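You operate a simulated robot arm through the tools that you are given. There is no shell and no other tool. Be economical: measure what you need, move in short steps, check, and stop when the job is done.

Carry out the task below with a simulated two-armed robot. There is one attempt and no reset: what you move stays moved.

Task
Pick up the green binder labelled "Pellowmar" from the base of the binder rack with one hand, pass it to the other hand and put it on the top of the grey ink bench.
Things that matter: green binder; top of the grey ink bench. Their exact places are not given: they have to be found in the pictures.

The check looks at the end state, three seconds after you hand in, the way a careful person would. Anything else that was tipped, shoved, dropped, spilled or broken makes it a failure.

Robot
Two 7-joint arms with three-finger grippers on one trunk, on a base that drives. Base frame: it is fixed to the floor where the robot stands at the start and does not move with it; the origin is under the middle of the robot, x ahead of it, y to its left, z up. Readings come in m, rad, newtons and seconds.
The left shoulder is at the start at [0.03, 0.124, 1.008], the right one opposite. With the tool pointing down near the work surface each hand reaches from about 0.1 to 0.78 m from the robot's upright axis, wherever it stands, measured 20 degrees to its own side. Places, roughly: top of the grey ink bench [3.7, -1.8, 0.8]. Payload 2.2 kg a hand.
Tool frame (each hand has its own): the origin (TCP) lies between the finger pads and is the grasp point; the fingertips stand 0.028 m ahead of it; z points along the fingers, y is the line along which they close. Largest opening 0.102 m; the body of the gripper starts 0.071 m behind the TCP.
Orientation is that of the tool frame in the base frame, as a unit quaternion [x, y, z, w]. With the fingers straight down and closing along the base's y, the tool's x points along the base's -x, its y along +y and its z along -z.

Tools
- The arms move only by the tool nudge_tool. It takes "left_plan", "right_plan" or both (then of equal length, played together; a hand with none holds still); each is a list of rows, each a list of 3 entries, a list of its own where there are three numbers: the shift along the tool's x, y, z in units of 100 mm (1.0 is 100 mm), then the turn, a rotation vector about the tool's x, y, z in units of 180 degrees (1.0 is 180 degrees), then the finger opening in m, from 0 to 0.102. In form: [[[tx, ty, tz], [rx, ry, rz], hand], ...]. A call has 1 to 10 rows; each row is the pose to reach, as a shift and turn from the pose commanded when the call began, along the tool's axes at that moment. A call with a number of a shift or a turn outside -1 to 1 is refused whole. Rows are played at 5 a second. More than 0.05 m and 0.15 rad between two rows, or a gripper value outside its range, and nothing of the call is played. Where a pose cannot be reached the arm comes as near as it can. A force on the tool above 40 N (or 10 N above the force at the start of the call, whichever is more), or a blocked arm, ends the call early, and 0.2 s more pass. The fingers move at their own pace and stop on an object; they squeeze with about 37 N. The grip force told is the motor's: it shows also when the fingers shut on nothing. Time passes only in rows, and 0.2 s behind the last, so rows that repeat a pose let the fingers close. It gives the time, the measured TCP pose, the force on the tool (base axes), the opening and the grip force at its end, in the units of the frame above (readings bear some noise), with the torque about the TCP (base axes, N m) and any sound that the robot's microphone picked up, and new pictures: "pictures" is both (left out), scene, wrist or none (wrist: the cameras of the hands that moved).
- Cameras (640 x 400 px; columns grow to the right, rows downward): "scene" is now at [0.0469, -0.0124, 1.7088]; the picture's right is [-0.09, -1.00, 0.00], its down [-0.83, 0.08, -0.55] and it looks along [0.55, -0.05, -0.84] (base axes); focal length 265 px, centre (320, 200). "left" rides on the left gripper at [0.072, 0.038, -0.086] in its tool frame; the picture's right is [-0.46, 0.89, 0.00], its down [-0.60, -0.32, -0.73] and it looks along [-0.65, -0.34, 0.68] (tool axes); focal length 256 px, centre (320, 200). "right" rides on the right gripper at [0.069, 0.044, -0.086] in its tool frame; the picture's right is [-0.53, 0.85, 0.00], its down [-0.58, -0.36, -0.73] and it looks along [-0.62, -0.39, 0.68] (tool axes); focal length 256 px, centre (320, 200).
- move_column(by): slides the trunk up (or, below 0, down) by that many m; the arms and the scene camera ride with it, the base frame stays. It gives what a move gives, with no picture.
- roll_base(legs): drives the robot by 1 to 6 legs, each [ahead, left, turn to the left] in m, m and rad, along the robot's own axes; the way and the turn of a leg run together, so that a leg with both is an arc; at most 1.5 m and 3.142 rad a leg. The arms and the cameras ride along, it lands a little off, and it stops where it bumps. It gives what a move gives, and a new picture of the scene camera.
- head_to(pan, tilt): turns the head with the scene camera to pan (to the left, within 2.496 rad either way) and tilt (down, from -0.506 to 1.204), counted from straight ahead of the robot. It gives what a move gives, and a new picture of the scene camera.
- locate(camera, pixels): there is no depth. For up to 12 entries [column, row, z] of the newest picture of that camera ("zoom" is the newest enlarged one), the place [x, y] in the base frame at which the ray of that pixel passes the height z, good to about 0.002 m, but the place of the scene camera against the robot may be out by one fixed shift of up to 0.012 m in any direction. It takes no simulated time.
- inspect(camera, box): a new picture of the part [left, top, right, bottom] of that camera's present view, enlarged. It takes no simulated time.
- sign_off(): hands the job in; it is judged then, once.

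Go step by step. Measure first, check grasps and placings, and put right what went wrong. The budget is 80 turns and 260 pictures, counting those below and the enlarged ones. Unless the task says otherwise, let go and move clear before handing in, and close with one line.

The tools are called after "Call:" as name(argument=value, ...) on one line, values as JSON. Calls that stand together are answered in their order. nudge_tool: Moves the arms, as the interface text tells. Its arguments: {"type":"object","properties":{"left_plan":{"type":"array","items":{"type":"array"}},"right_plan":{"type":"array","items":{"type":"array"}},"pictures":{"type":"string","enum":["both","scene","wrist","none"]}},"required":[]} The other tools are called the same way: move_column (by) slides the trunk up or down; roll_base (legs) drives the base; head_to (pan, tilt) turns the head that bears the scene camera; locate (camera, pixels) gives the place at which the rays of pixels pass given heights; inspect (camera, box) takes an enlarged picture of a part of a camera's view; sign_off () hands the job in.

At the start:

```text
time_s: 0.0
left_eef_pos: [0.4771, 0.1229, 1.1165]
left_orientation: [-0.001, 1.0, 0.0, 0.0]
left_force: [0.6, 0.3, 0.5]
left_moment: [0.03, -0.01, 0.01]
left_finger_gap: 0.102
left_gripper_force: 0.0
right_eef_pos: [0.3838, -0.1683, 1.1799]
right_orientation: [0.0, 1.0, 0.0, -0.001]
right_force: [0.0, -1.1, -0.8]
right_moment: [0.0, -0.01, 0.0]
right_finger_gap: 0.102
right_gripper_force: 0.1
trunk travel left (down, up): [-0.25, 0.29]
robot x, y, heading: [0.0027, -0.0006, -0.003]
head pan, tilt: [-0.094, 0.991]
```

scene: 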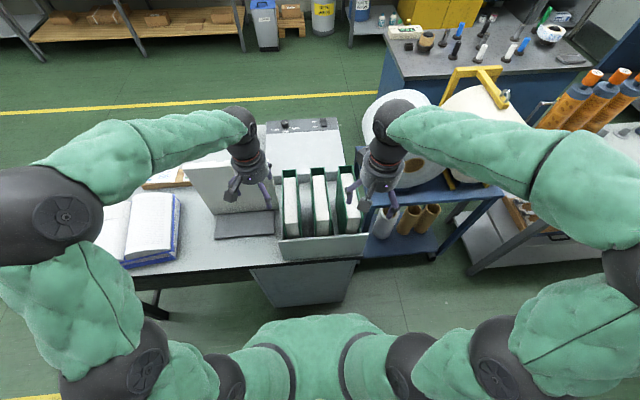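
right: 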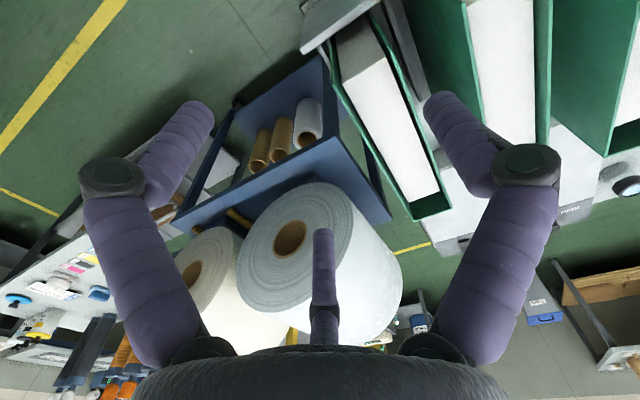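
left: 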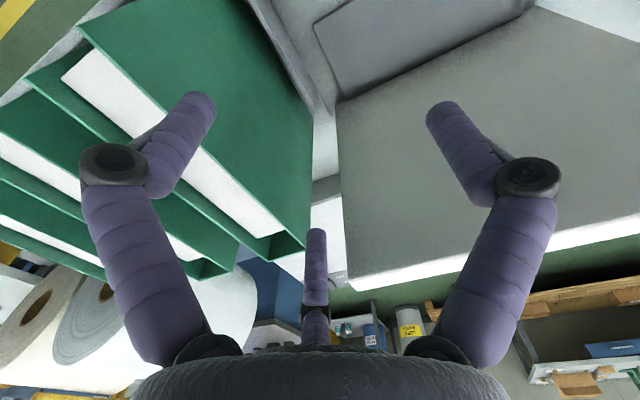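

The scene shows a rack with three green binders near (320,205), and the grey ink bench probably at top right (475,50). I'll enlarge the rack and the bench to find labels.

Call:
inspect(camera="scene", box=[200, 110, 400, 270])

Call:
inspect(camera="scene", box=[370, 0, 640, 170])

```text
2.50 times, centred on (300, 190) of scene
```

zoom: 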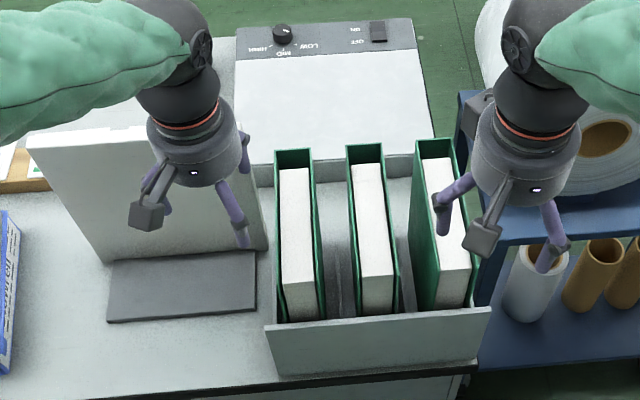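

```text
2.35 times, centred on (505, 85) of scene
```

zoom: 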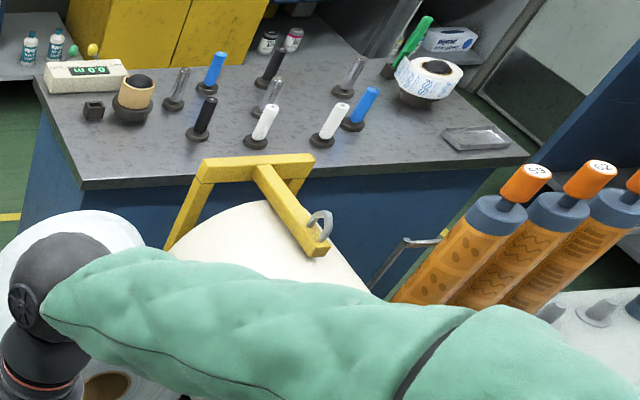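

The spines seem to be on the far (+x) side, so labels aren't visible from here. I'll enlarge the left and right wrist views and locate some rack and bench points.

Call:
inspect(camera="left", box=[0, 0, 330, 300])

Call:
inspect(camera="right", box=[300, 0, 640, 260])

Call:
locate(camera="scene", pixels=[[278, 244, 0.9], [368, 235, 0.9], [285, 172, 1.0], [292, 235, 1.0], [345, 168, 1.0], [352, 232, 1.0], [403, 78, 0.8], [570, 63, 0.8], [390, 20, 0.8], [212, 238, 0.78], [130, 265, 0.78]])

Call:
head_to(pan=-0.5, tilt=0.35)

```text
1.33 times, centred on (165, 150) of left
```

zoom: 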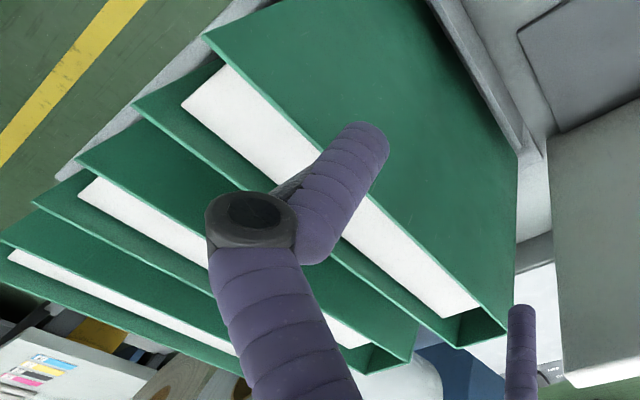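

```text
1.54 times, centred on (470, 130) of right
```

zoom: 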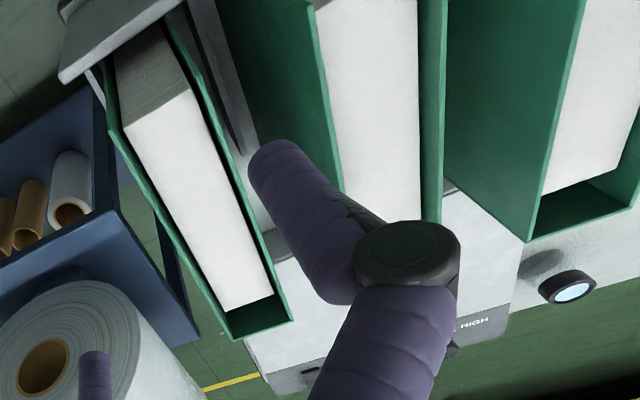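

```text
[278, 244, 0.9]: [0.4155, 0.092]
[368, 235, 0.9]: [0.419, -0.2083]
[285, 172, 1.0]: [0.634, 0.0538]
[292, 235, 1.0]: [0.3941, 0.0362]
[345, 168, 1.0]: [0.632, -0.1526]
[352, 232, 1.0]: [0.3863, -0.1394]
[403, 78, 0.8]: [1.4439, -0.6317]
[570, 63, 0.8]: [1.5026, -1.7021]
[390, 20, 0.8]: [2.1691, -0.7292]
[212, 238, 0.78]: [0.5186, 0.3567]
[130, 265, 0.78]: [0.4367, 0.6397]
```

```text
time_s: 1.0
left_eef_pos: [0.4785, 0.123, 1.1162]
left_orientation: [0.0, 1.0, 0.0, 0.001]
left_force: [0.7, -0.1, -0.4]
left_moment: [-0.01, -0.02, -0.04]
left_finger_gap: 0.102
left_gripper_force: 0.1
right_eef_pos: [0.3829, -0.1677, 1.1801]
right_orientation: [0.0, 1.0, 0.0, 0.0]
right_force: [0.1, -0.1, -0.2]
right_moment: [0.02, 0.02, 0.0]
right_finger_gap: 0.1022
right_gripper_force: 0.1
trunk travel left (down, up): [-0.25, 0.29]
robot x, y, heading: [-0.0024, -0.0002, 0.003]
head pan, tilt: [-0.499, 0.351]
```

scene: 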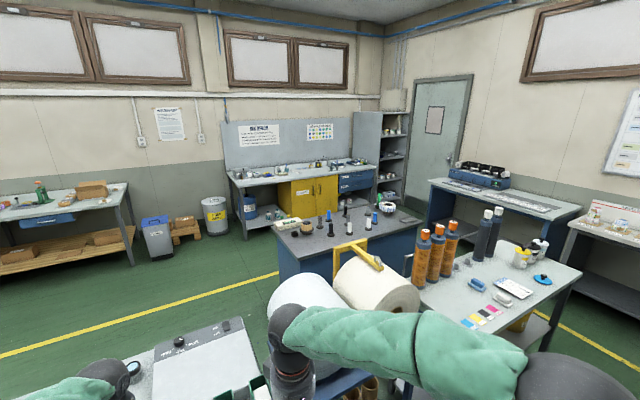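

The given place [3.7,-1.8] lies about at (333,165), which is the wall bench with yellow doors. I'll enlarge that and check the coordinates.

Call:
inspect(camera="scene", box=[200, 100, 420, 240])

Call:
locate(camera="scene", pixels=[[232, 180, 0.8], [378, 167, 0.8], [228, 172, 0.8], [360, 160, 0.8], [275, 232, 0.8], [342, 208, 0.8], [420, 218, 0.8], [333, 250, 0.8], [430, 180, 0.8], [550, 215, 0.8], [140, 265, 0.0], [230, 238, 0.0]])

```text
2.86 times, centred on (310, 170) of scene
```

zoom: 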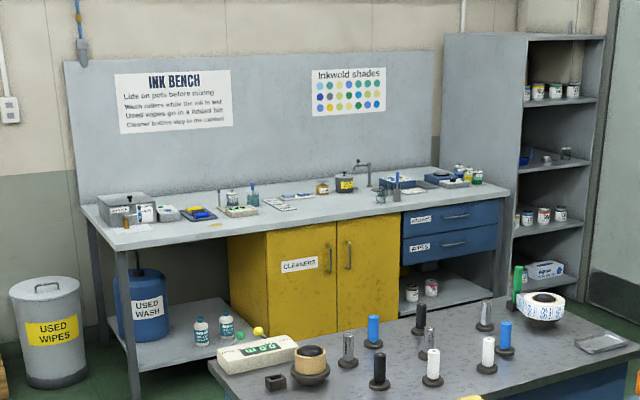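

```text
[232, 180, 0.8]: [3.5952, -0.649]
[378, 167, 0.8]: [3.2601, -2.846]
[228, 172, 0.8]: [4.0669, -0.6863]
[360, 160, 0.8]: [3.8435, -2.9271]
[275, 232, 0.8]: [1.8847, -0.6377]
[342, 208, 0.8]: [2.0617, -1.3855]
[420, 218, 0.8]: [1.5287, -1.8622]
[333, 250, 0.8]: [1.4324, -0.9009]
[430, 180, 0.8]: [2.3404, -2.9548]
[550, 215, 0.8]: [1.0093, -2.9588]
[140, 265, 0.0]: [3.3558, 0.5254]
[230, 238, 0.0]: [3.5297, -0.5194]
```

The wall bench is signed "INK BENCH", so that is the target. Next I want the binder heights by triangulating from the left wrist camera, and the head turned to survey the driving route.

Call:
locate(camera="left", pixels=[[304, 249, 1.0], [304, 249, 0.95], [304, 249, 1.05], [272, 261, 1.0], [312, 118, 0.9], [312, 118, 0.8], [78, 25, 1.0], [78, 25, 0.95], [348, 290, 1.0], [348, 290, 0.95]])

Call:
head_to(pan=0.6, tilt=0.5)

Call:
head_to(pan=-1.3, tilt=0.5)

Call:
head_to(pan=-0.05, tilt=0.75)

```text
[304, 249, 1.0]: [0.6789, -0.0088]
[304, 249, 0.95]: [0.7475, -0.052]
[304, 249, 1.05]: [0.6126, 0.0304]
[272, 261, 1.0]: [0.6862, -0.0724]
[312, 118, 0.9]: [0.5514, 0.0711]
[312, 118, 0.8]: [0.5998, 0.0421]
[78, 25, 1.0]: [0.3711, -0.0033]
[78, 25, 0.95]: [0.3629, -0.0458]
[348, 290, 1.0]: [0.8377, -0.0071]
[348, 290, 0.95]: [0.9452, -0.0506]
```

```text
time_s: 2.4
left_eef_pos: [0.4785, 0.1234, 1.1149]
left_orientation: [0.0, 1.0, -0.001, 0.0]
left_force: [0.7, 0.1, 0.4]
left_moment: [-0.04, 0.02, 0.04]
left_finger_gap: 0.1021
left_gripper_force: 0.0
right_eef_pos: [0.383, -0.1679, 1.1801]
right_orientation: [0.0, 1.0, 0.0, 0.0]
right_force: [-0.1, 0.7, -0.5]
right_moment: [0.03, -0.01, 0.01]
right_finger_gap: 0.1019
right_gripper_force: 0.1
trunk travel left (down, up): [-0.25, 0.29]
robot x, y, heading: [0.0016, 0.0017, -0.0]
head pan, tilt: [0.6, 0.499]
```

scene: 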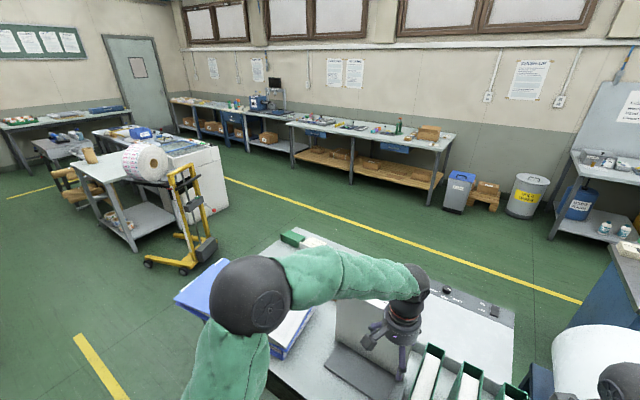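

```text
time_s: 4.2
left_eef_pos: [0.4781, 0.1229, 1.116]
left_orientation: [0.0, 1.0, 0.0, 0.0]
left_force: [-0.2, -0.9, 0.0]
left_moment: [0.02, 0.03, 0.0]
left_finger_gap: 0.1017
left_gripper_force: 0.0
right_eef_pos: [0.3834, -0.1664, 1.1806]
right_orientation: [0.0, 1.0, 0.0, 0.0]
right_force: [-0.6, -0.4, 0.3]
right_moment: [-0.01, 0.01, -0.02]
right_finger_gap: 0.1021
right_gripper_force: 0.2
trunk travel left (down, up): [-0.25, 0.29]
robot x, y, heading: [0.0003, -0.0013, -0.002]
head pan, tilt: [-1.3, 0.499]
```

scene: 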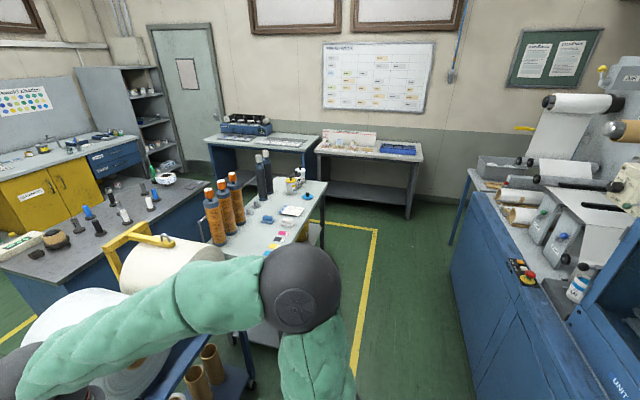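

```text
time_s: 5.7
left_eef_pos: [0.4799, 0.1218, 1.1166]
left_orientation: [0.0, 1.0, 0.0, 0.001]
left_force: [-0.1, 0.2, -0.5]
left_moment: [-0.01, -0.05, 0.02]
left_finger_gap: 0.102
left_gripper_force: 0.0
right_eef_pos: [0.3831, -0.1682, 1.1814]
right_orientation: [-0.001, 1.0, 0.0, 0.0]
right_force: [-0.2, 0.0, 0.7]
right_moment: [0.03, 0.03, -0.01]
right_finger_gap: 0.1018
right_gripper_force: 0.0
trunk travel left (down, up): [-0.25, 0.29]
robot x, y, heading: [-0.0003, 0.0009, 0.001]
head pan, tilt: [-0.051, 0.75]
```

scene: 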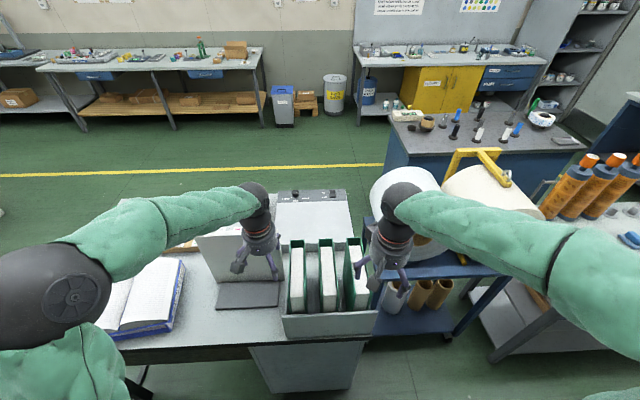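

The binder tops lie at about z≈1.05 and the spines face +x, away from me. I'll take the left hand over the rack and yaw it so its camera looks back at the spines.

Call:
nudge_tool(left_plan=[[[0, 0, -0.4], [0, 0, 0], 0.102], [[-0.11, -0.06, -0.5], [0, 0, 0.045], 0.102], [[-0.22, -0.12, -0.5], [0, 0, 0.09], 0.102], [[-0.33, -0.2, -0.5], [0, 0, 0.135], 0.102], [[-0.44, -0.26, -0.5], [0, 0, 0.18], 0.102], [[-0.55, -0.33, -0.5], [0, 0, 0.225], 0.102], [[-0.66, -0.4, -0.5], [0, 0, 0.27], 0.102], [[-0.77, -0.46, -0.5], [0, 0, 0.315], 0.102], [[-0.88, -0.53, -0.5], [0, 0, 0.36], 0.102], [[-1.0, -0.6, -0.5], [0, 0, 0.405], 0.102]], pictures="both")

```text
time_s: 7.9
left_eef_pos: [0.5784, 0.0619, 1.1649]
left_orientation: [0.595, 0.803, 0.001, 0.0]
left_force: [-0.8, -0.2, -0.7]
left_moment: [0.04, 0.03, -0.01]
left_finger_gap: 0.102
left_gripper_force: 0.0
right_eef_pos: [0.3844, -0.1686, 1.1811]
right_orientation: [0.0, 1.0, 0.0, 0.0]
right_force: [1.4, -0.4, -1.1]
right_moment: [-0.01, -0.01, 0.03]
right_finger_gap: 0.1019
right_gripper_force: 0.1
trunk travel left (down, up): [-0.25, 0.29]
robot x, y, heading: [0.0029, -0.0025, 0.004]
head pan, tilt: [-0.051, 0.75]
```

scene: 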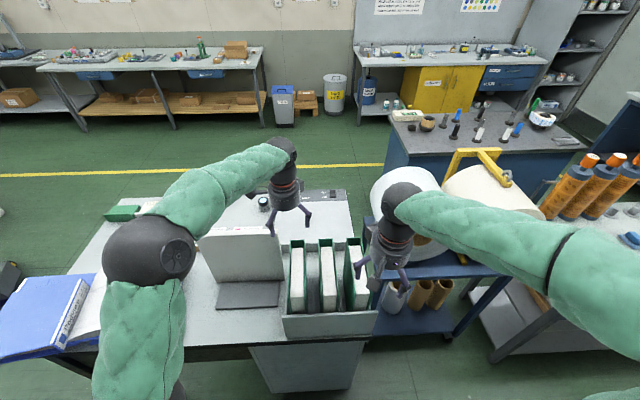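
left: 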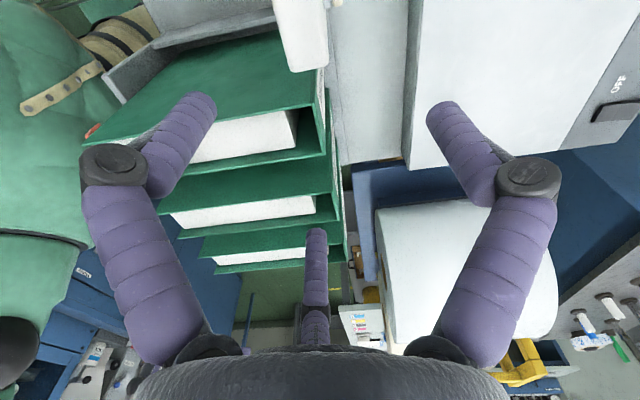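

Reached cleanly; the spine edges are just visible around (325,170). I'll continue turning and moving forward.

Call:
nudge_tool(left_plan=[[[-0.08, 0.1, 0], [0, 0, 0.045], 0.102], [[-0.15, 0.2, 0], [0, 0, 0.09], 0.102], [[-0.23, 0.3, 0], [0, 0, 0.135], 0.102], [[-0.3, 0.39, 0], [0, 0, 0.18], 0.102], [[-0.38, 0.49, 0], [0, 0, 0.225], 0.102], [[-0.46, 0.58, 0], [0, 0, 0.27], 0.102], [[-0.54, 0.68, 0], [0, 0, 0.315], 0.102], [[-0.62, 0.78, 0], [0, 0, 0.36], 0.102], [[-0.7, 0.88, 0], [0, 0, 0.405], 0.102], [[-0.76, 0.97, 0], [0, 0, 0.45], 0.102]], pictures="both")

```text
time_s: 10.1
left_eef_pos: [0.6946, 0.0182, 1.1639]
left_orientation: [0.974, 0.224, 0.0, 0.0]
left_force: [0.6, 0.7, 0.1]
left_moment: [0.01, 0.01, -0.01]
left_finger_gap: 0.1019
left_gripper_force: 0.0
right_eef_pos: [0.3834, -0.1672, 1.1823]
right_orientation: [0.0, 1.0, 0.0, 0.0]
right_force: [0.6, 0.3, -0.4]
right_moment: [0.01, 0.02, 0.0]
right_finger_gap: 0.1018
right_gripper_force: 0.0
trunk travel left (down, up): [-0.25, 0.29]
robot x, y, heading: [-0.0004, 0.0015, 0.001]
head pan, tilt: [-0.051, 0.75]
```

scene: 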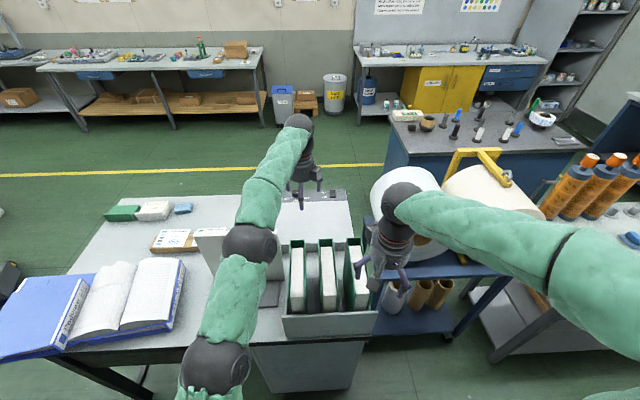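
left: 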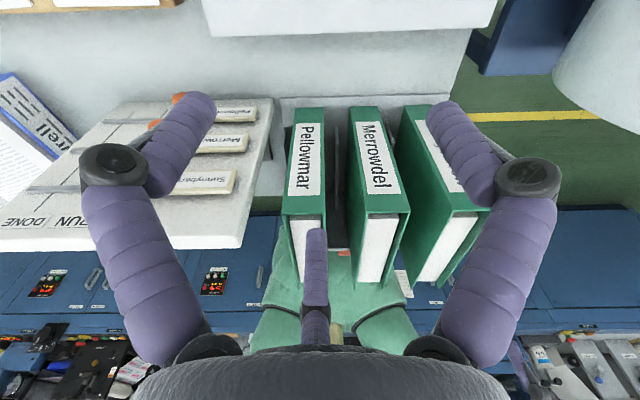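

The spine at (305,160) reads "Pellowmar": image left is +y, so it is the robot's leftmost binder. I'll enlarge and measure its corners.

Call:
inspect(camera="left", box=[260, 80, 500, 300])

Call:
locate(camera="left", pixels=[[283, 214, 1.03], [326, 214, 1.03], [283, 214, 1.05], [326, 214, 1.05], [283, 214, 1.01], [326, 214, 1.01], [291, 108, 0.8], [322, 108, 0.8], [291, 108, 0.76], [350, 215, 1.03], [410, 210, 1.03]])

Call:
locate(camera="scene", pixels=[[290, 240, 1.03], [305, 240, 1.03], [289, 312, 1.03], [307, 310, 1.03], [290, 240, 1.05], [305, 240, 1.05], [289, 312, 1.05], [307, 310, 1.05]])

Call:
inspect(camera="scene", box=[240, 210, 400, 350])

```text
1.82 times, centred on (380, 190) of left
```

zoom: 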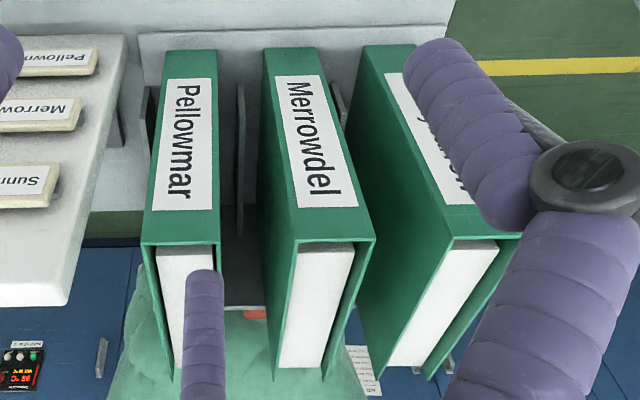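

```text
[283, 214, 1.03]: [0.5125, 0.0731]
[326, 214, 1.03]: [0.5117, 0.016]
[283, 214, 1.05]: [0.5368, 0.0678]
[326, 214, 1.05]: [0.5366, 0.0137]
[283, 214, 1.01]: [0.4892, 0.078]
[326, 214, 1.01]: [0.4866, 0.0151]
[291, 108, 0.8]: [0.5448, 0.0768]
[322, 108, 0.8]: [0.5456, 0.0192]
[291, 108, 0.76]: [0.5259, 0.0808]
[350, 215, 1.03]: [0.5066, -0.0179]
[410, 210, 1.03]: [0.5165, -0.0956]
```

```text
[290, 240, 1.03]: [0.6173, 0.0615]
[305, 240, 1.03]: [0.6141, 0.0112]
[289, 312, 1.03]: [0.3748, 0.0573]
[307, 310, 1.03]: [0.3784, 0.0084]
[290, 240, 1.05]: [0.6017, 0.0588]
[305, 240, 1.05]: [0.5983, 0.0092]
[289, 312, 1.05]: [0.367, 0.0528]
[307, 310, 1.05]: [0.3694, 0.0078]
```

```text
2.86 times, centred on (320, 280) of scene
```

zoom: 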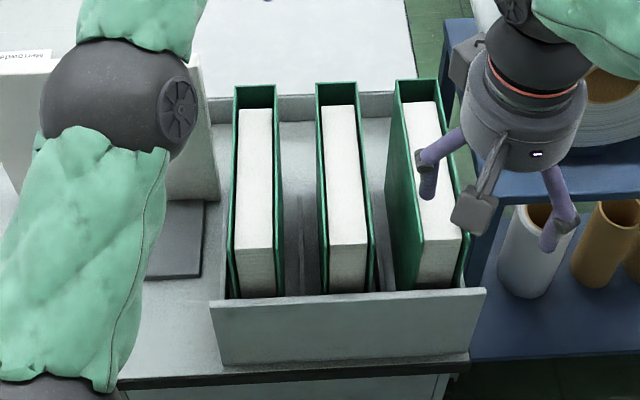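

The zoom confirms Pellowmar; triangulation gives its top at z≈1.08, x≈0.355–0.577, y≈0.01–0.06, about 0.05 thick, with about 0.03 m to the neighbour. I'll bring the left hand back, square to the binder, and check alignment from above.

Call:
nudge_tool(left_plan=[[[-0.19, -0.11, 0], [0, 0, 0.029], 0.102], [[-0.38, -0.23, 0], [0, 0, 0.058], 0.09], [[-0.57, -0.34, 0], [0, 0, 0.087], 0.08], [[-0.76, -0.46, 0], [0, 0, 0.116], 0.075], [[-0.94, -0.57, 0], [0, 0, 0.144], 0.075]], pictures="wrist")

Call:
nudge_tool(left_plan=[[[-0.3, 0, 0], [0, 0, 0], 0.075], [[-0.6, 0, 0], [0, 0, 0], 0.075], [[-0.9, 0, 0], [0, 0, 0], 0.075]], pictures="both")

```text
time_s: 11.3
left_eef_pos: [0.5828, 0.0276, 1.1666]
left_orientation: [1.0, 0.001, 0.0, 0.0]
left_force: [-1.3, -1.2, 0.5]
left_moment: [0.03, 0.03, 0.0]
left_finger_gap: 0.0748
left_gripper_force: 0.1
right_eef_pos: [0.3815, -0.1671, 1.1809]
right_orientation: [0.0, 1.0, 0.0, 0.0]
right_force: [0.3, 1.3, 0.7]
right_moment: [0.02, -0.02, 0.0]
right_finger_gap: 0.1018
right_gripper_force: 0.1
trunk travel left (down, up): [-0.25, 0.29]
robot x, y, heading: [-0.0016, 0.0032, -0.002]
head pan, tilt: [-0.051, 0.75]
```

left: 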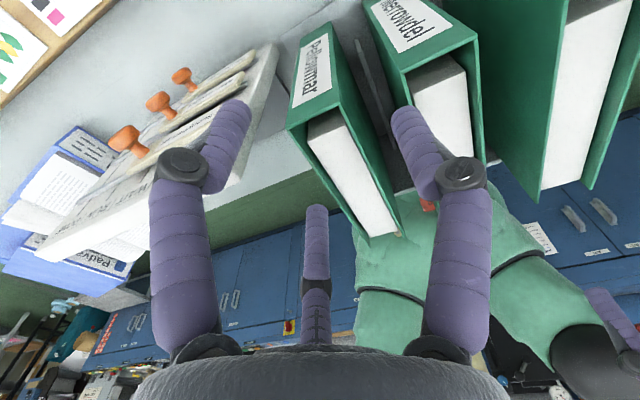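

```text
time_s: 12.1
left_eef_pos: [0.4953, 0.026, 1.1651]
left_orientation: [1.0, 0.002, 0.001, 0.0]
left_force: [-0.1, 0.2, -0.2]
left_moment: [0.01, -0.02, -0.02]
left_finger_gap: 0.075
left_gripper_force: 0.0
right_eef_pos: [0.3815, -0.1688, 1.1815]
right_orientation: [0.0, 1.0, 0.0, 0.001]
right_force: [0.1, 0.2, -0.1]
right_moment: [-0.02, -0.03, -0.03]
right_finger_gap: 0.1022
right_gripper_force: 0.0
trunk travel left (down, up): [-0.25, 0.29]
robot x, y, heading: [0.0024, 0.0009, 0.0]
head pan, tilt: [-0.051, 0.75]
```

scene: 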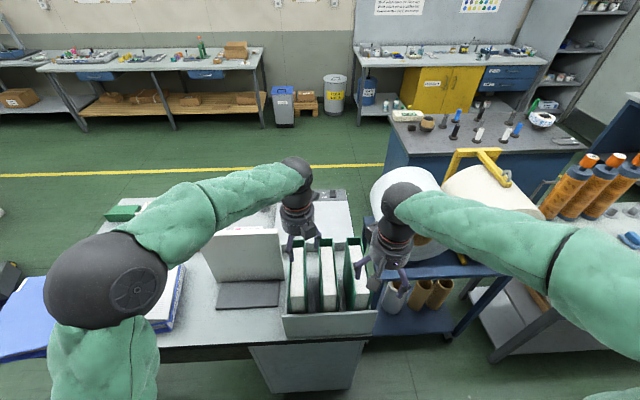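
left: 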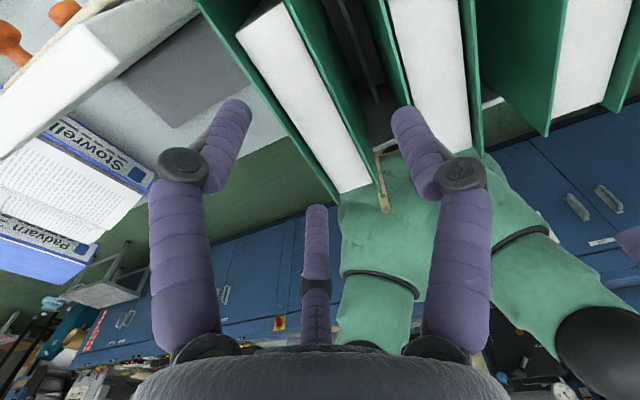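

The binder sits between the fingers in view; I'll measure its top cover edges to get exact y and z.

Call:
inspect(camera="left", box=[170, 0, 490, 220])

Call:
locate(camera="left", pixels=[[193, 0, 1.08], [338, 204, 1.08], [193, 0, 1.05], [338, 204, 1.05], [284, 0, 1.08], [374, 176, 1.08], [284, 0, 1.05], [374, 176, 1.05], [363, 0, 1.08], [409, 105, 1.08], [363, 0, 1.05], [80, 10, 1.08]])

```text
1.82 times, centred on (330, 110) of left
```

zoom: 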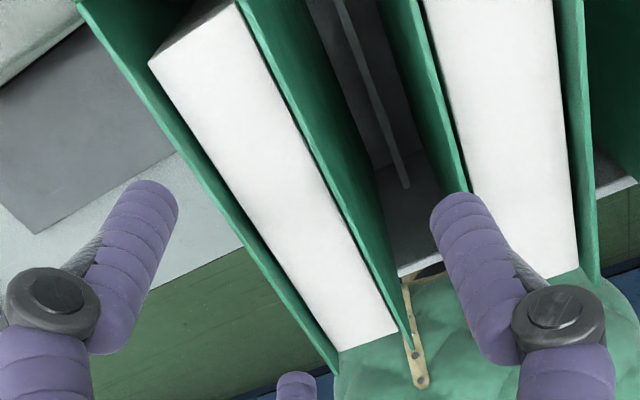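

```text
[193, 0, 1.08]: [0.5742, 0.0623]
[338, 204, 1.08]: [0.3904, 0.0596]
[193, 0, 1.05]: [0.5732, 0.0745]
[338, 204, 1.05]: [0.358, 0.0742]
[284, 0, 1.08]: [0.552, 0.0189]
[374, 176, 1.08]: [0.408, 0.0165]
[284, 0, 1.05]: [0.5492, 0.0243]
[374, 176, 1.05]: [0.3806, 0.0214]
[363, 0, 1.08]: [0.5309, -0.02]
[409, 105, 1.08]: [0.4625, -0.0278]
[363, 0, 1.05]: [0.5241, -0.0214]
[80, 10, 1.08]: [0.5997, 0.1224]
```

Consistent from three views: binder top z=1.08, x 0.39–0.573, y 0.014–0.061 (centre 0.038). I'll centre over it, narrow the fingers to 0.064 and descend halfway to check.

Call:
nudge_tool(left_plan=[[[-0.13, -0.12, 0], [0, 0, 0], 0.066], [[-0.13, -0.12, 0.2], [0, 0, 0], 0.066], [[-0.13, -0.12, 0.4], [0, 0, 0], 0.066], [[-0.13, -0.12, 0.5], [0, 0, 0], 0.066]], pictures="both")

Call:
inspect(camera="left", box=[120, 0, 520, 250])

Call:
inspect(camera="scene", box=[230, 200, 400, 340])

```text
time_s: 13.1
left_eef_pos: [0.4816, 0.0411, 1.1155]
left_orientation: [1.0, 0.002, 0.001, 0.0]
left_force: [-0.3, 0.6, 0.0]
left_moment: [0.05, 0.01, -0.02]
left_finger_gap: 0.0661
left_gripper_force: 0.0
right_eef_pos: [0.3838, -0.1689, 1.1812]
right_orientation: [0.0, 1.0, 0.0, -0.001]
right_force: [-0.4, -0.3, 0.0]
right_moment: [0.04, 0.0, 0.0]
right_finger_gap: 0.102
right_gripper_force: 0.1
trunk travel left (down, up): [-0.25, 0.29]
robot x, y, heading: [0.0007, 0.0006, 0.001]
head pan, tilt: [-0.051, 0.75]
```

scene: 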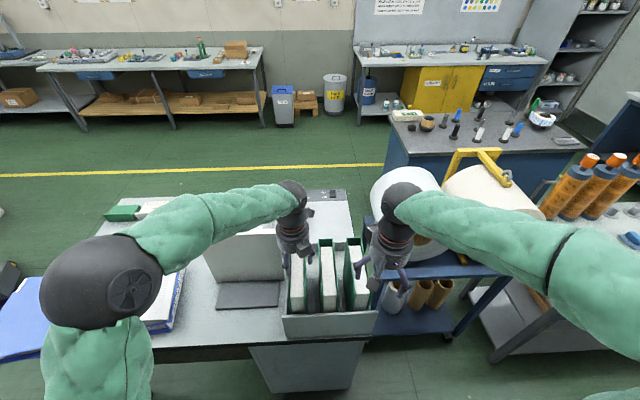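
left: 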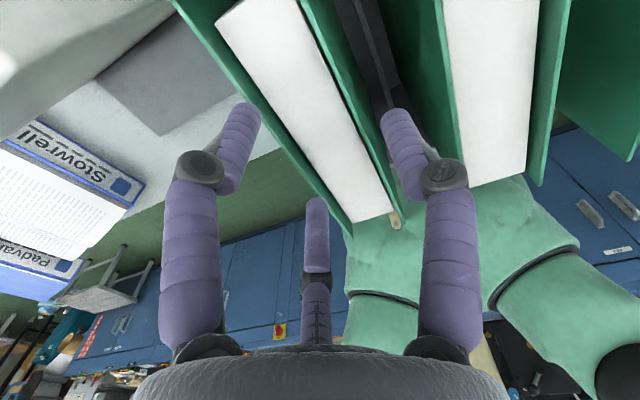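

```text
1.60 times, centred on (320, 125) of left
```

zoom: 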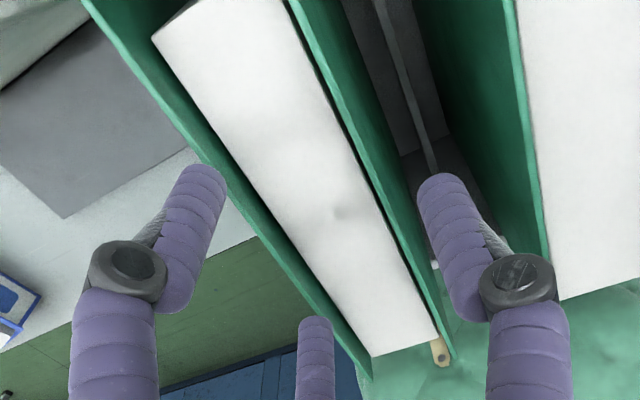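

```text
2.86 times, centred on (315, 270) of scene
```

zoom: 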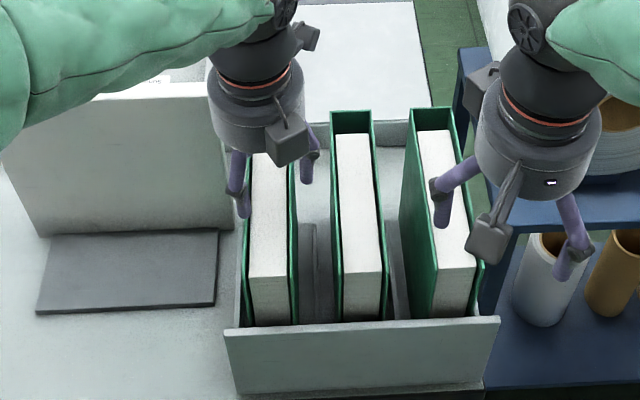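

The left fingertip at about (248,110) looks very near the binder's left cover edge; before going lower I'll measure the edges and fingertips in this view.

Call:
locate(camera="left", pixels=[[175, 0, 1.08], [245, 95, 1.08], [330, 210, 1.08], [309, 0, 1.08], [350, 80, 1.08], [396, 210, 1.08], [247, 106, 1.087], [395, 110, 1.087], [262, 112, 1.087], [381, 115, 1.087]])

Call:
inspect(camera="left", box=[200, 60, 300, 140])

Call:
inspect(camera="scene", box=[275, 230, 335, 280])

```text
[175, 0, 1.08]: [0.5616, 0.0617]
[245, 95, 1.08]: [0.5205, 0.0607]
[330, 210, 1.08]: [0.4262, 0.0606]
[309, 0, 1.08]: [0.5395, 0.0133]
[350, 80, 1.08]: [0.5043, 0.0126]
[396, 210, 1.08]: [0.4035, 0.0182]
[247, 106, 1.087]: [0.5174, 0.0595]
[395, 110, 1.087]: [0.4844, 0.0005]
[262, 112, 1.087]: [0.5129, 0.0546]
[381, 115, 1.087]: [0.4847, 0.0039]
```

```text
5.00 times, centred on (250, 100) of left
```

zoom: 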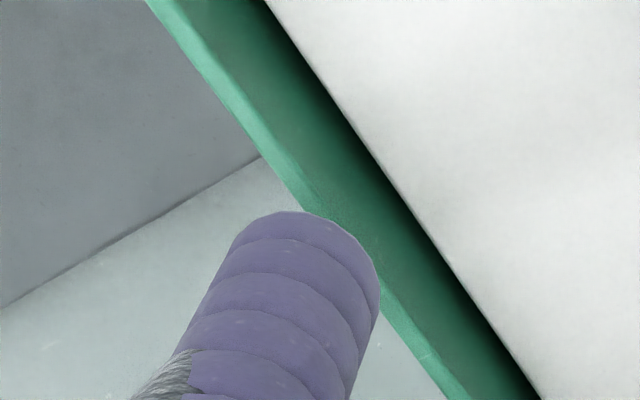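

```text
8.00 times, centred on (305, 255) of scene
```

zoom: 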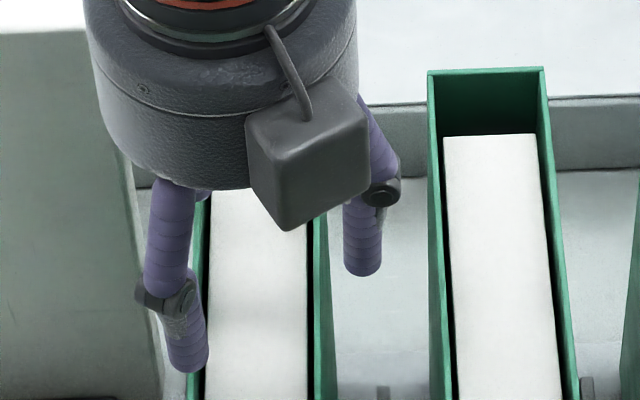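

Geometry of the tips shows the gripper really has three fingers: a single one on the neighbour side and a pair on the +y side, and the pair currently overlaps the binder's cover. I'll rise, shift to y≈0.050, x≈0.465 and open to 0.088, then look again.

Call:
nudge_tool(left_plan=[[[0, 0, -0.2], [0, 0, 0], 0.07], [[-0.17, -0.09, -0.2], [0, 0, 0], 0.088], [[-0.17, -0.09, 0.0], [0, 0, 0], 0.088], [[-0.17, -0.09, 0.0], [0, 0, 0], 0.088]], pictures="both")

Call:
inspect(camera="left", box=[160, 40, 480, 240])

Call:
inspect(camera="scene", box=[265, 230, 345, 300])

```text
time_s: 14.1
left_eef_pos: [0.4655, 0.0502, 1.1148]
left_orientation: [1.0, 0.001, 0.0, 0.0]
left_force: [0.5, 0.3, -0.1]
left_moment: [-0.02, 0.02, -0.03]
left_finger_gap: 0.088
left_gripper_force: 0.1
right_eef_pos: [0.3826, -0.1679, 1.1808]
right_orientation: [0.0, 1.0, 0.0, 0.0]
right_force: [0.6, -0.1, 1.5]
right_moment: [-0.03, -0.01, -0.02]
right_finger_gap: 0.102
right_gripper_force: 0.0
trunk travel left (down, up): [-0.25, 0.29]
robot x, y, heading: [-0.0027, -0.002, 0.004]
head pan, tilt: [-0.051, 0.75]
```

scene: 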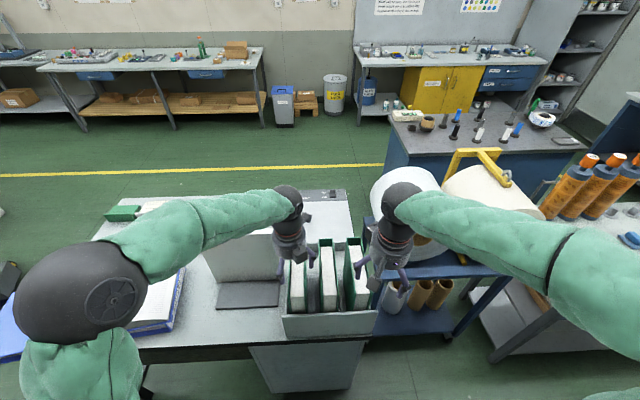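
left: 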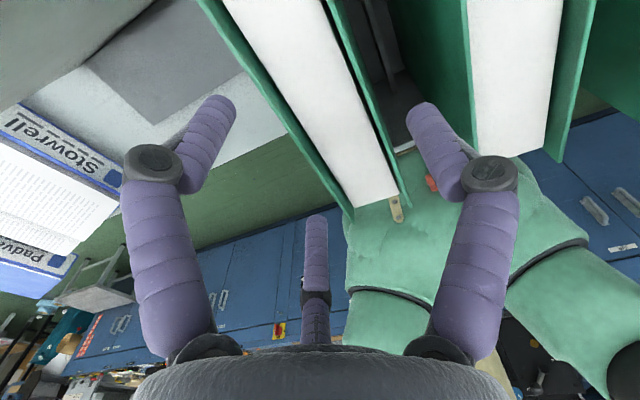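

```text
2.00 times, centred on (320, 140) of left
```

zoom: 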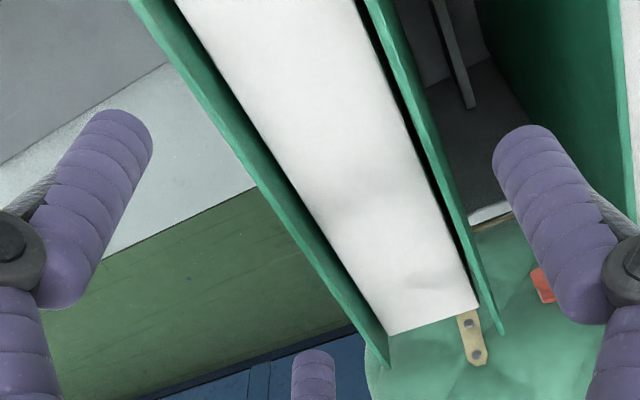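

```text
5.71 times, centred on (305, 265) of scene
```

zoom: 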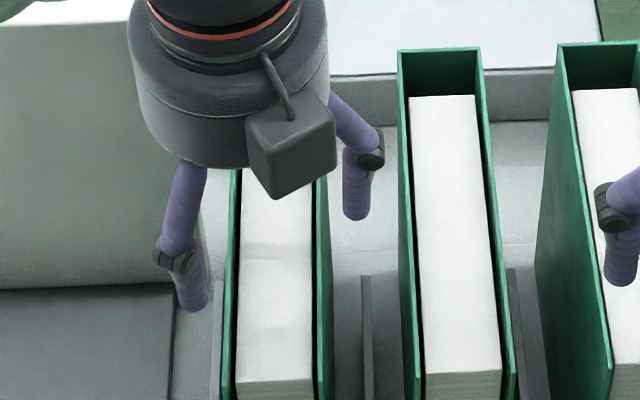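

The pair now looks clear of the left cover; the neighbour's true top-left edge is at about (465,90) in the left view. I'll measure the gaps once more.

Call:
locate(camera="left", pixels=[[464, 50, 1.08], [469, 100, 1.08], [505, 40, 1.08], [343, 40, 1.08], [350, 40, 1.08], [395, 170, 1.08], [402, 170, 1.08], [225, 40, 1.08], [330, 190, 1.08], [427, 108, 1.087], [220, 100, 1.087], [317, 217, 1.087]])

```text
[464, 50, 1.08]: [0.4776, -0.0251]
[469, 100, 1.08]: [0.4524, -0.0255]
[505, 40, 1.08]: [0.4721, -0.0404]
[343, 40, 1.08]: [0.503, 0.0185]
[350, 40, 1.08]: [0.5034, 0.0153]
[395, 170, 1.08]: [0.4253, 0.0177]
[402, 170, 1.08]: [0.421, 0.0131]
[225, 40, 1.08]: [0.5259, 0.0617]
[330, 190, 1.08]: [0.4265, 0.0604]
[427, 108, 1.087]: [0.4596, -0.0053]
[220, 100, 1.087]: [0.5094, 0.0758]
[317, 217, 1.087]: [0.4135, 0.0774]
```

Single finger at y≈-0.005 sits mid-gap (0.014 to -0.025) and the pair at y≈0.076 clears the cover edge at 0.061. Descending 0.065.

Call:
nudge_tool(left_plan=[[[0, 0, 0.15], [0, 0, 0], 0.088], [[0, 0, 0.3], [0, 0, 0], 0.088], [[0, 0, 0.45], [0, 0, 0], 0.088], [[0, 0, 0.58], [0, 0, 0], 0.088], [[0, 0, 0.65], [0, 0, 0], 0.088]], pictures="both")

Call:
inspect(camera="scene", box=[265, 230, 345, 300])

```text
time_s: 15.3
left_eef_pos: [0.4642, 0.0484, 1.0494]
left_orientation: [1.0, 0.002, 0.0, 0.0]
left_force: [0.0, 0.4, 0.2]
left_moment: [0.0, -0.01, -0.01]
left_finger_gap: 0.0879
left_gripper_force: 0.1
right_eef_pos: [0.3825, -0.1679, 1.1815]
right_orientation: [0.0, 1.0, 0.0, 0.001]
right_force: [-0.6, -0.6, 0.8]
right_moment: [0.03, -0.02, -0.02]
right_finger_gap: 0.1022
right_gripper_force: 0.0
trunk travel left (down, up): [-0.25, 0.29]
robot x, y, heading: [0.0013, 0.0018, 0.002]
head pan, tilt: [-0.051, 0.75]
```

scene: 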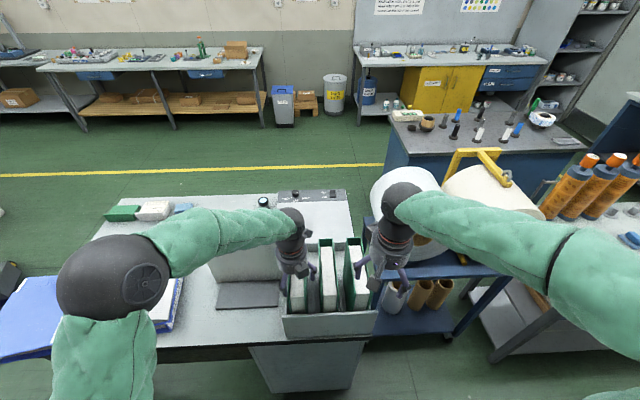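
left: 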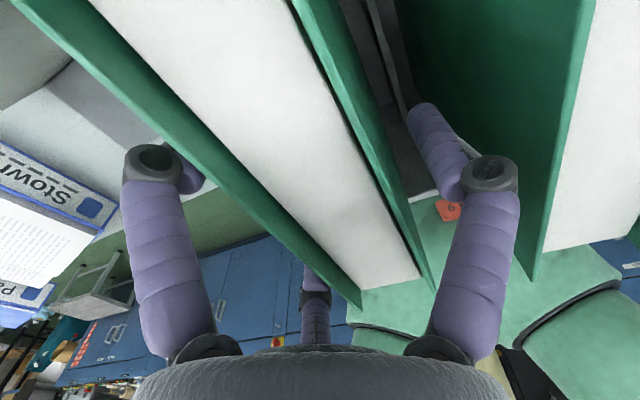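

```text
5.71 times, centred on (305, 265) of scene
```

zoom: 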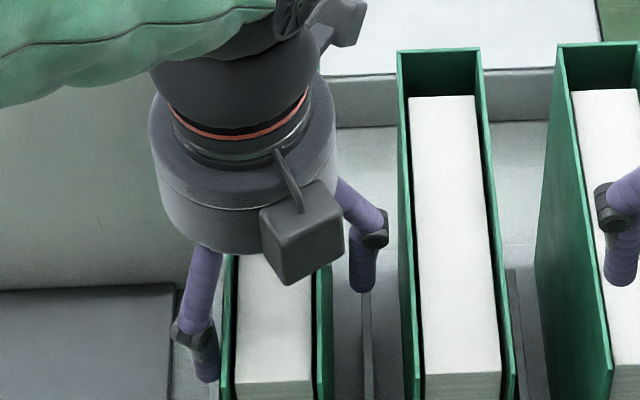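

Fingers straddle the binder freely. Closing now.

Call:
nudge_tool(left_plan=[[[0, 0, 0.1], [0, 0, 0], 0.088], [[0, 0, 0.1], [0, 0, 0], 0.076], [[0, 0, 0.1], [0, 0, 0], 0.07], [[0, 0, 0.1], [0, 0, 0], 0.06], [[0, 0, 0.1], [0, 0, 0], 0.03], [[0, 0, 0.1], [0, 0, 0], 0.03]], pictures="both")

```text
time_s: 16.7
left_eef_pos: [0.4624, 0.0489, 1.0403]
left_orientation: [1.0, 0.001, 0.0, 0.0]
left_force: [-0.5, 1.6, 2.3]
left_moment: [0.0, 0.08, -0.17]
left_finger_gap: 0.065
left_gripper_force: 37.4
right_eef_pos: [0.3828, -0.168, 1.1798]
right_orientation: [0.0, 1.0, 0.0, 0.0]
right_force: [-1.4, -0.3, 0.2]
right_moment: [0.03, 0.0, -0.03]
right_finger_gap: 0.1017
right_gripper_force: 0.0
trunk travel left (down, up): [-0.25, 0.29]
robot x, y, heading: [-0.0003, -0.0017, -0.004]
head pan, tilt: [-0.051, 0.75]
```

scene: 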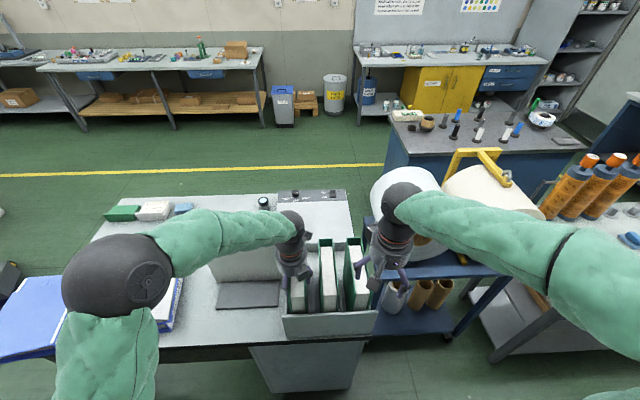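
left: 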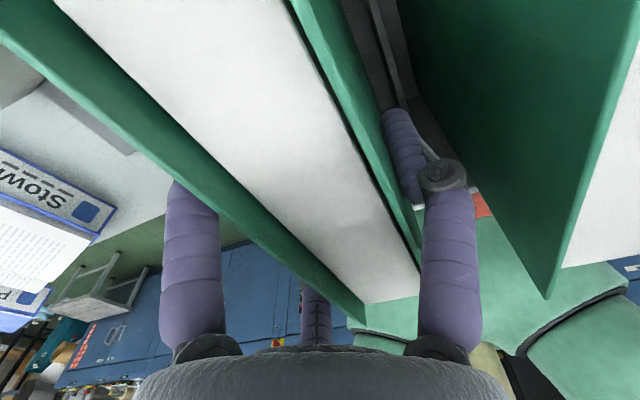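

Grip holds at 0.065 m opening with 37 N. Lifting 5 cm by arm to test.

Call:
nudge_tool(left_plan=[[[0, 0, -0.1], [0, 0, 0], 0.03], [[0, 0, -0.3], [0, 0, 0], 0.03], [[0, 0, -0.5], [0, 0, 0], 0.03], [[0, 0, -0.7], [0, 0, 0], 0.03], [[0, 0, -0.9], [0, 0, 0], 0.03]], pictures="both")

```text
time_s: 17.9
left_eef_pos: [0.4658, 0.048, 1.131]
left_orientation: [1.0, 0.001, 0.0, 0.0]
left_force: [0.0, -0.2, -5.9]
left_moment: [0.02, 0.1, -0.01]
left_finger_gap: 0.065
left_gripper_force: 37.5
right_eef_pos: [0.383, -0.1685, 1.18]
right_orientation: [0.0, 1.0, -0.001, 0.0]
right_force: [0.9, 0.4, 0.3]
right_moment: [0.02, 0.01, -0.01]
right_finger_gap: 0.1018
right_gripper_force: 0.0
trunk travel left (down, up): [-0.25, 0.29]
robot x, y, heading: [-0.0002, -0.0006, -0.001]
head pan, tilt: [-0.051, 0.75]
```

scene: 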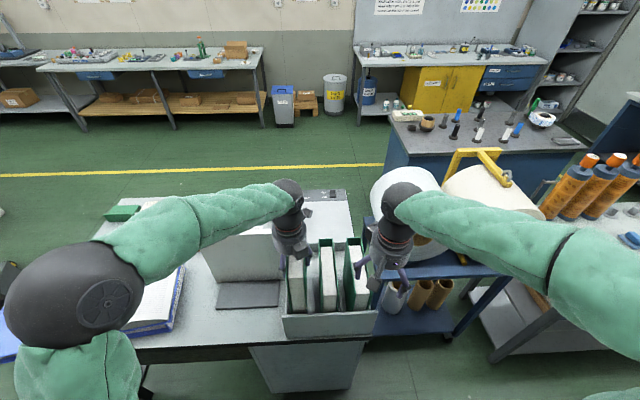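
left: 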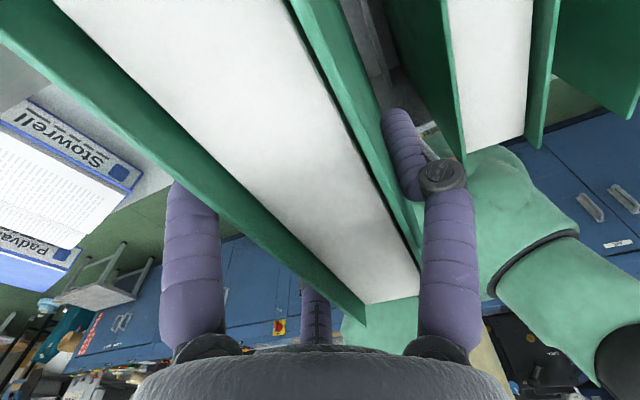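

The binder lifts cleanly, weighing about 6 N. I'll raise the trunk 0.2 m to bring it clear of the rack and then back away.

Call:
move_column(by=0.2)

Call:
head_to(pan=0.0, tilt=0.85)

```text
time_s: 20.0
left_eef_pos: [0.4658, 0.0466, 1.3321]
left_orientation: [1.0, 0.003, 0.0, -0.001]
left_force: [0.5, 0.7, -6.6]
left_moment: [0.04, 0.12, 0.02]
left_finger_gap: 0.0648
left_gripper_force: 37.0
right_eef_pos: [0.3829, -0.1672, 1.3811]
right_orientation: [0.0, 1.0, 0.0, 0.0]
right_force: [0.4, 0.8, -0.2]
right_moment: [0.01, 0.02, 0.01]
right_finger_gap: 0.1019
right_gripper_force: 0.0
trunk travel left (down, up): [-0.45, 0.09]
robot x, y, heading: [0.0027, 0.0004, 0.004]
head pan, tilt: [-0.051, 0.75]
```

```text
time_s: 20.7
left_eef_pos: [0.4648, 0.0482, 1.3319]
left_orientation: [1.0, 0.001, 0.0, 0.0]
left_force: [0.7, -0.5, -5.6]
left_moment: [0.06, 0.09, 0.01]
left_finger_gap: 0.0651
left_gripper_force: 36.7
right_eef_pos: [0.3834, -0.1673, 1.3802]
right_orientation: [0.0, 1.0, 0.0, 0.0]
right_force: [-0.4, 0.8, -0.2]
right_moment: [0.05, 0.02, -0.07]
right_finger_gap: 0.1019
right_gripper_force: 0.0
trunk travel left (down, up): [-0.45, 0.09]
robot x, y, heading: [-0.001, 0.0008, -0.003]
head pan, tilt: [0.0, 0.85]
```

scene: 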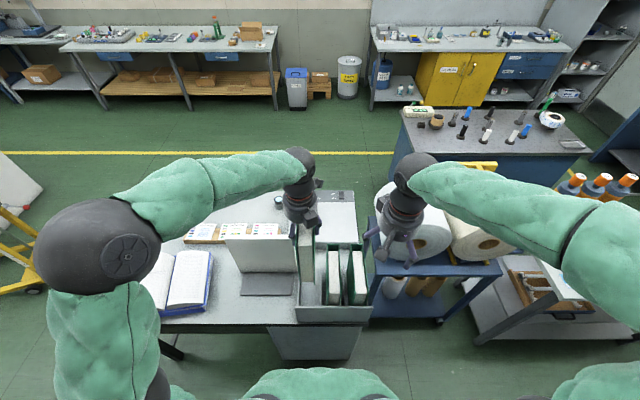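

The binder hangs well clear above the rack. I'll look behind and left to check the driving route.

Call:
head_to(pan=2.4, tilt=0.7)

Call:
head_to(pan=1.1, tilt=0.8)

Call:
locate(camera="scene", pixels=[[320, 200, 0], [320, 380, 0], [100, 200, 0], [560, 200, 0], [560, 300, 0.78]])

```text
time_s: 22.9
left_eef_pos: [0.4666, 0.0467, 1.3304]
left_orientation: [1.0, 0.002, 0.0, -0.001]
left_force: [-0.4, -0.3, -6.9]
left_moment: [0.04, 0.1, 0.02]
left_finger_gap: 0.065
left_gripper_force: 37.0
right_eef_pos: [0.3837, -0.1684, 1.3802]
right_orientation: [0.0, 1.0, -0.001, 0.0]
right_force: [0.0, 0.6, 1.1]
right_moment: [-0.01, 0.02, 0.01]
right_finger_gap: 0.102
right_gripper_force: 0.0
trunk travel left (down, up): [-0.45, 0.09]
robot x, y, heading: [-0.0018, 0.0005, 0.004]
head pan, tilt: [2.4, 0.7]
```

scene: 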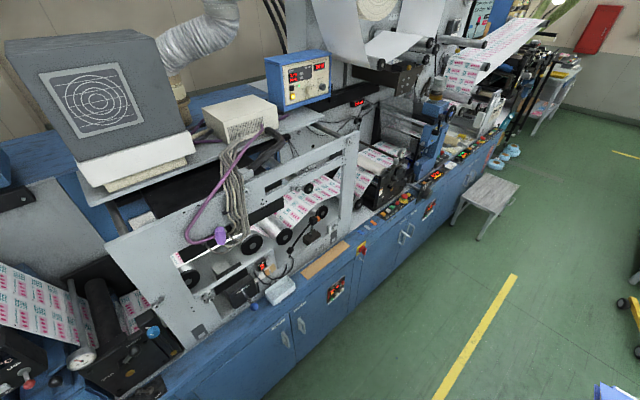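

```text
time_s: 24.4
left_eef_pos: [0.4646, 0.0475, 1.3304]
left_orientation: [1.0, 0.001, 0.0, 0.0]
left_force: [0.2, -0.5, -5.9]
left_moment: [0.07, 0.14, 0.0]
left_finger_gap: 0.0647
left_gripper_force: 36.5
right_eef_pos: [0.3828, -0.1675, 1.38]
right_orientation: [0.001, 1.0, 0.0, 0.0]
right_force: [-0.6, 0.7, 0.8]
right_moment: [-0.02, -0.01, -0.01]
right_finger_gap: 0.102
right_gripper_force: 0.0
trunk travel left (down, up): [-0.45, 0.09]
robot x, y, heading: [-0.0003, 0.0012, 0.002]
head pan, tilt: [1.1, 0.799]
```

scene: 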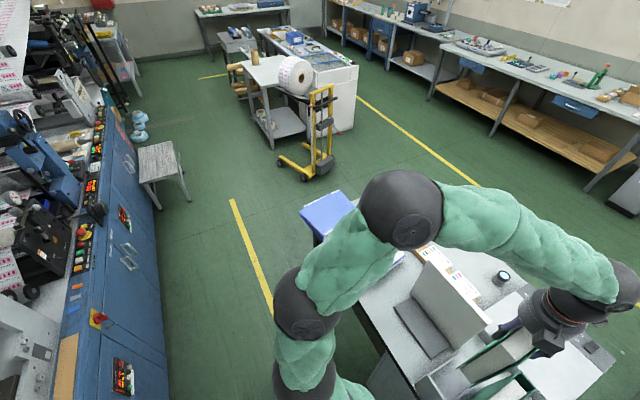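

```text
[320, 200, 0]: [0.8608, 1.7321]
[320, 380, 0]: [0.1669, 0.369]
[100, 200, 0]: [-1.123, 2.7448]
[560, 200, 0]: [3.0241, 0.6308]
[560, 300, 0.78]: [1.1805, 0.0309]
```

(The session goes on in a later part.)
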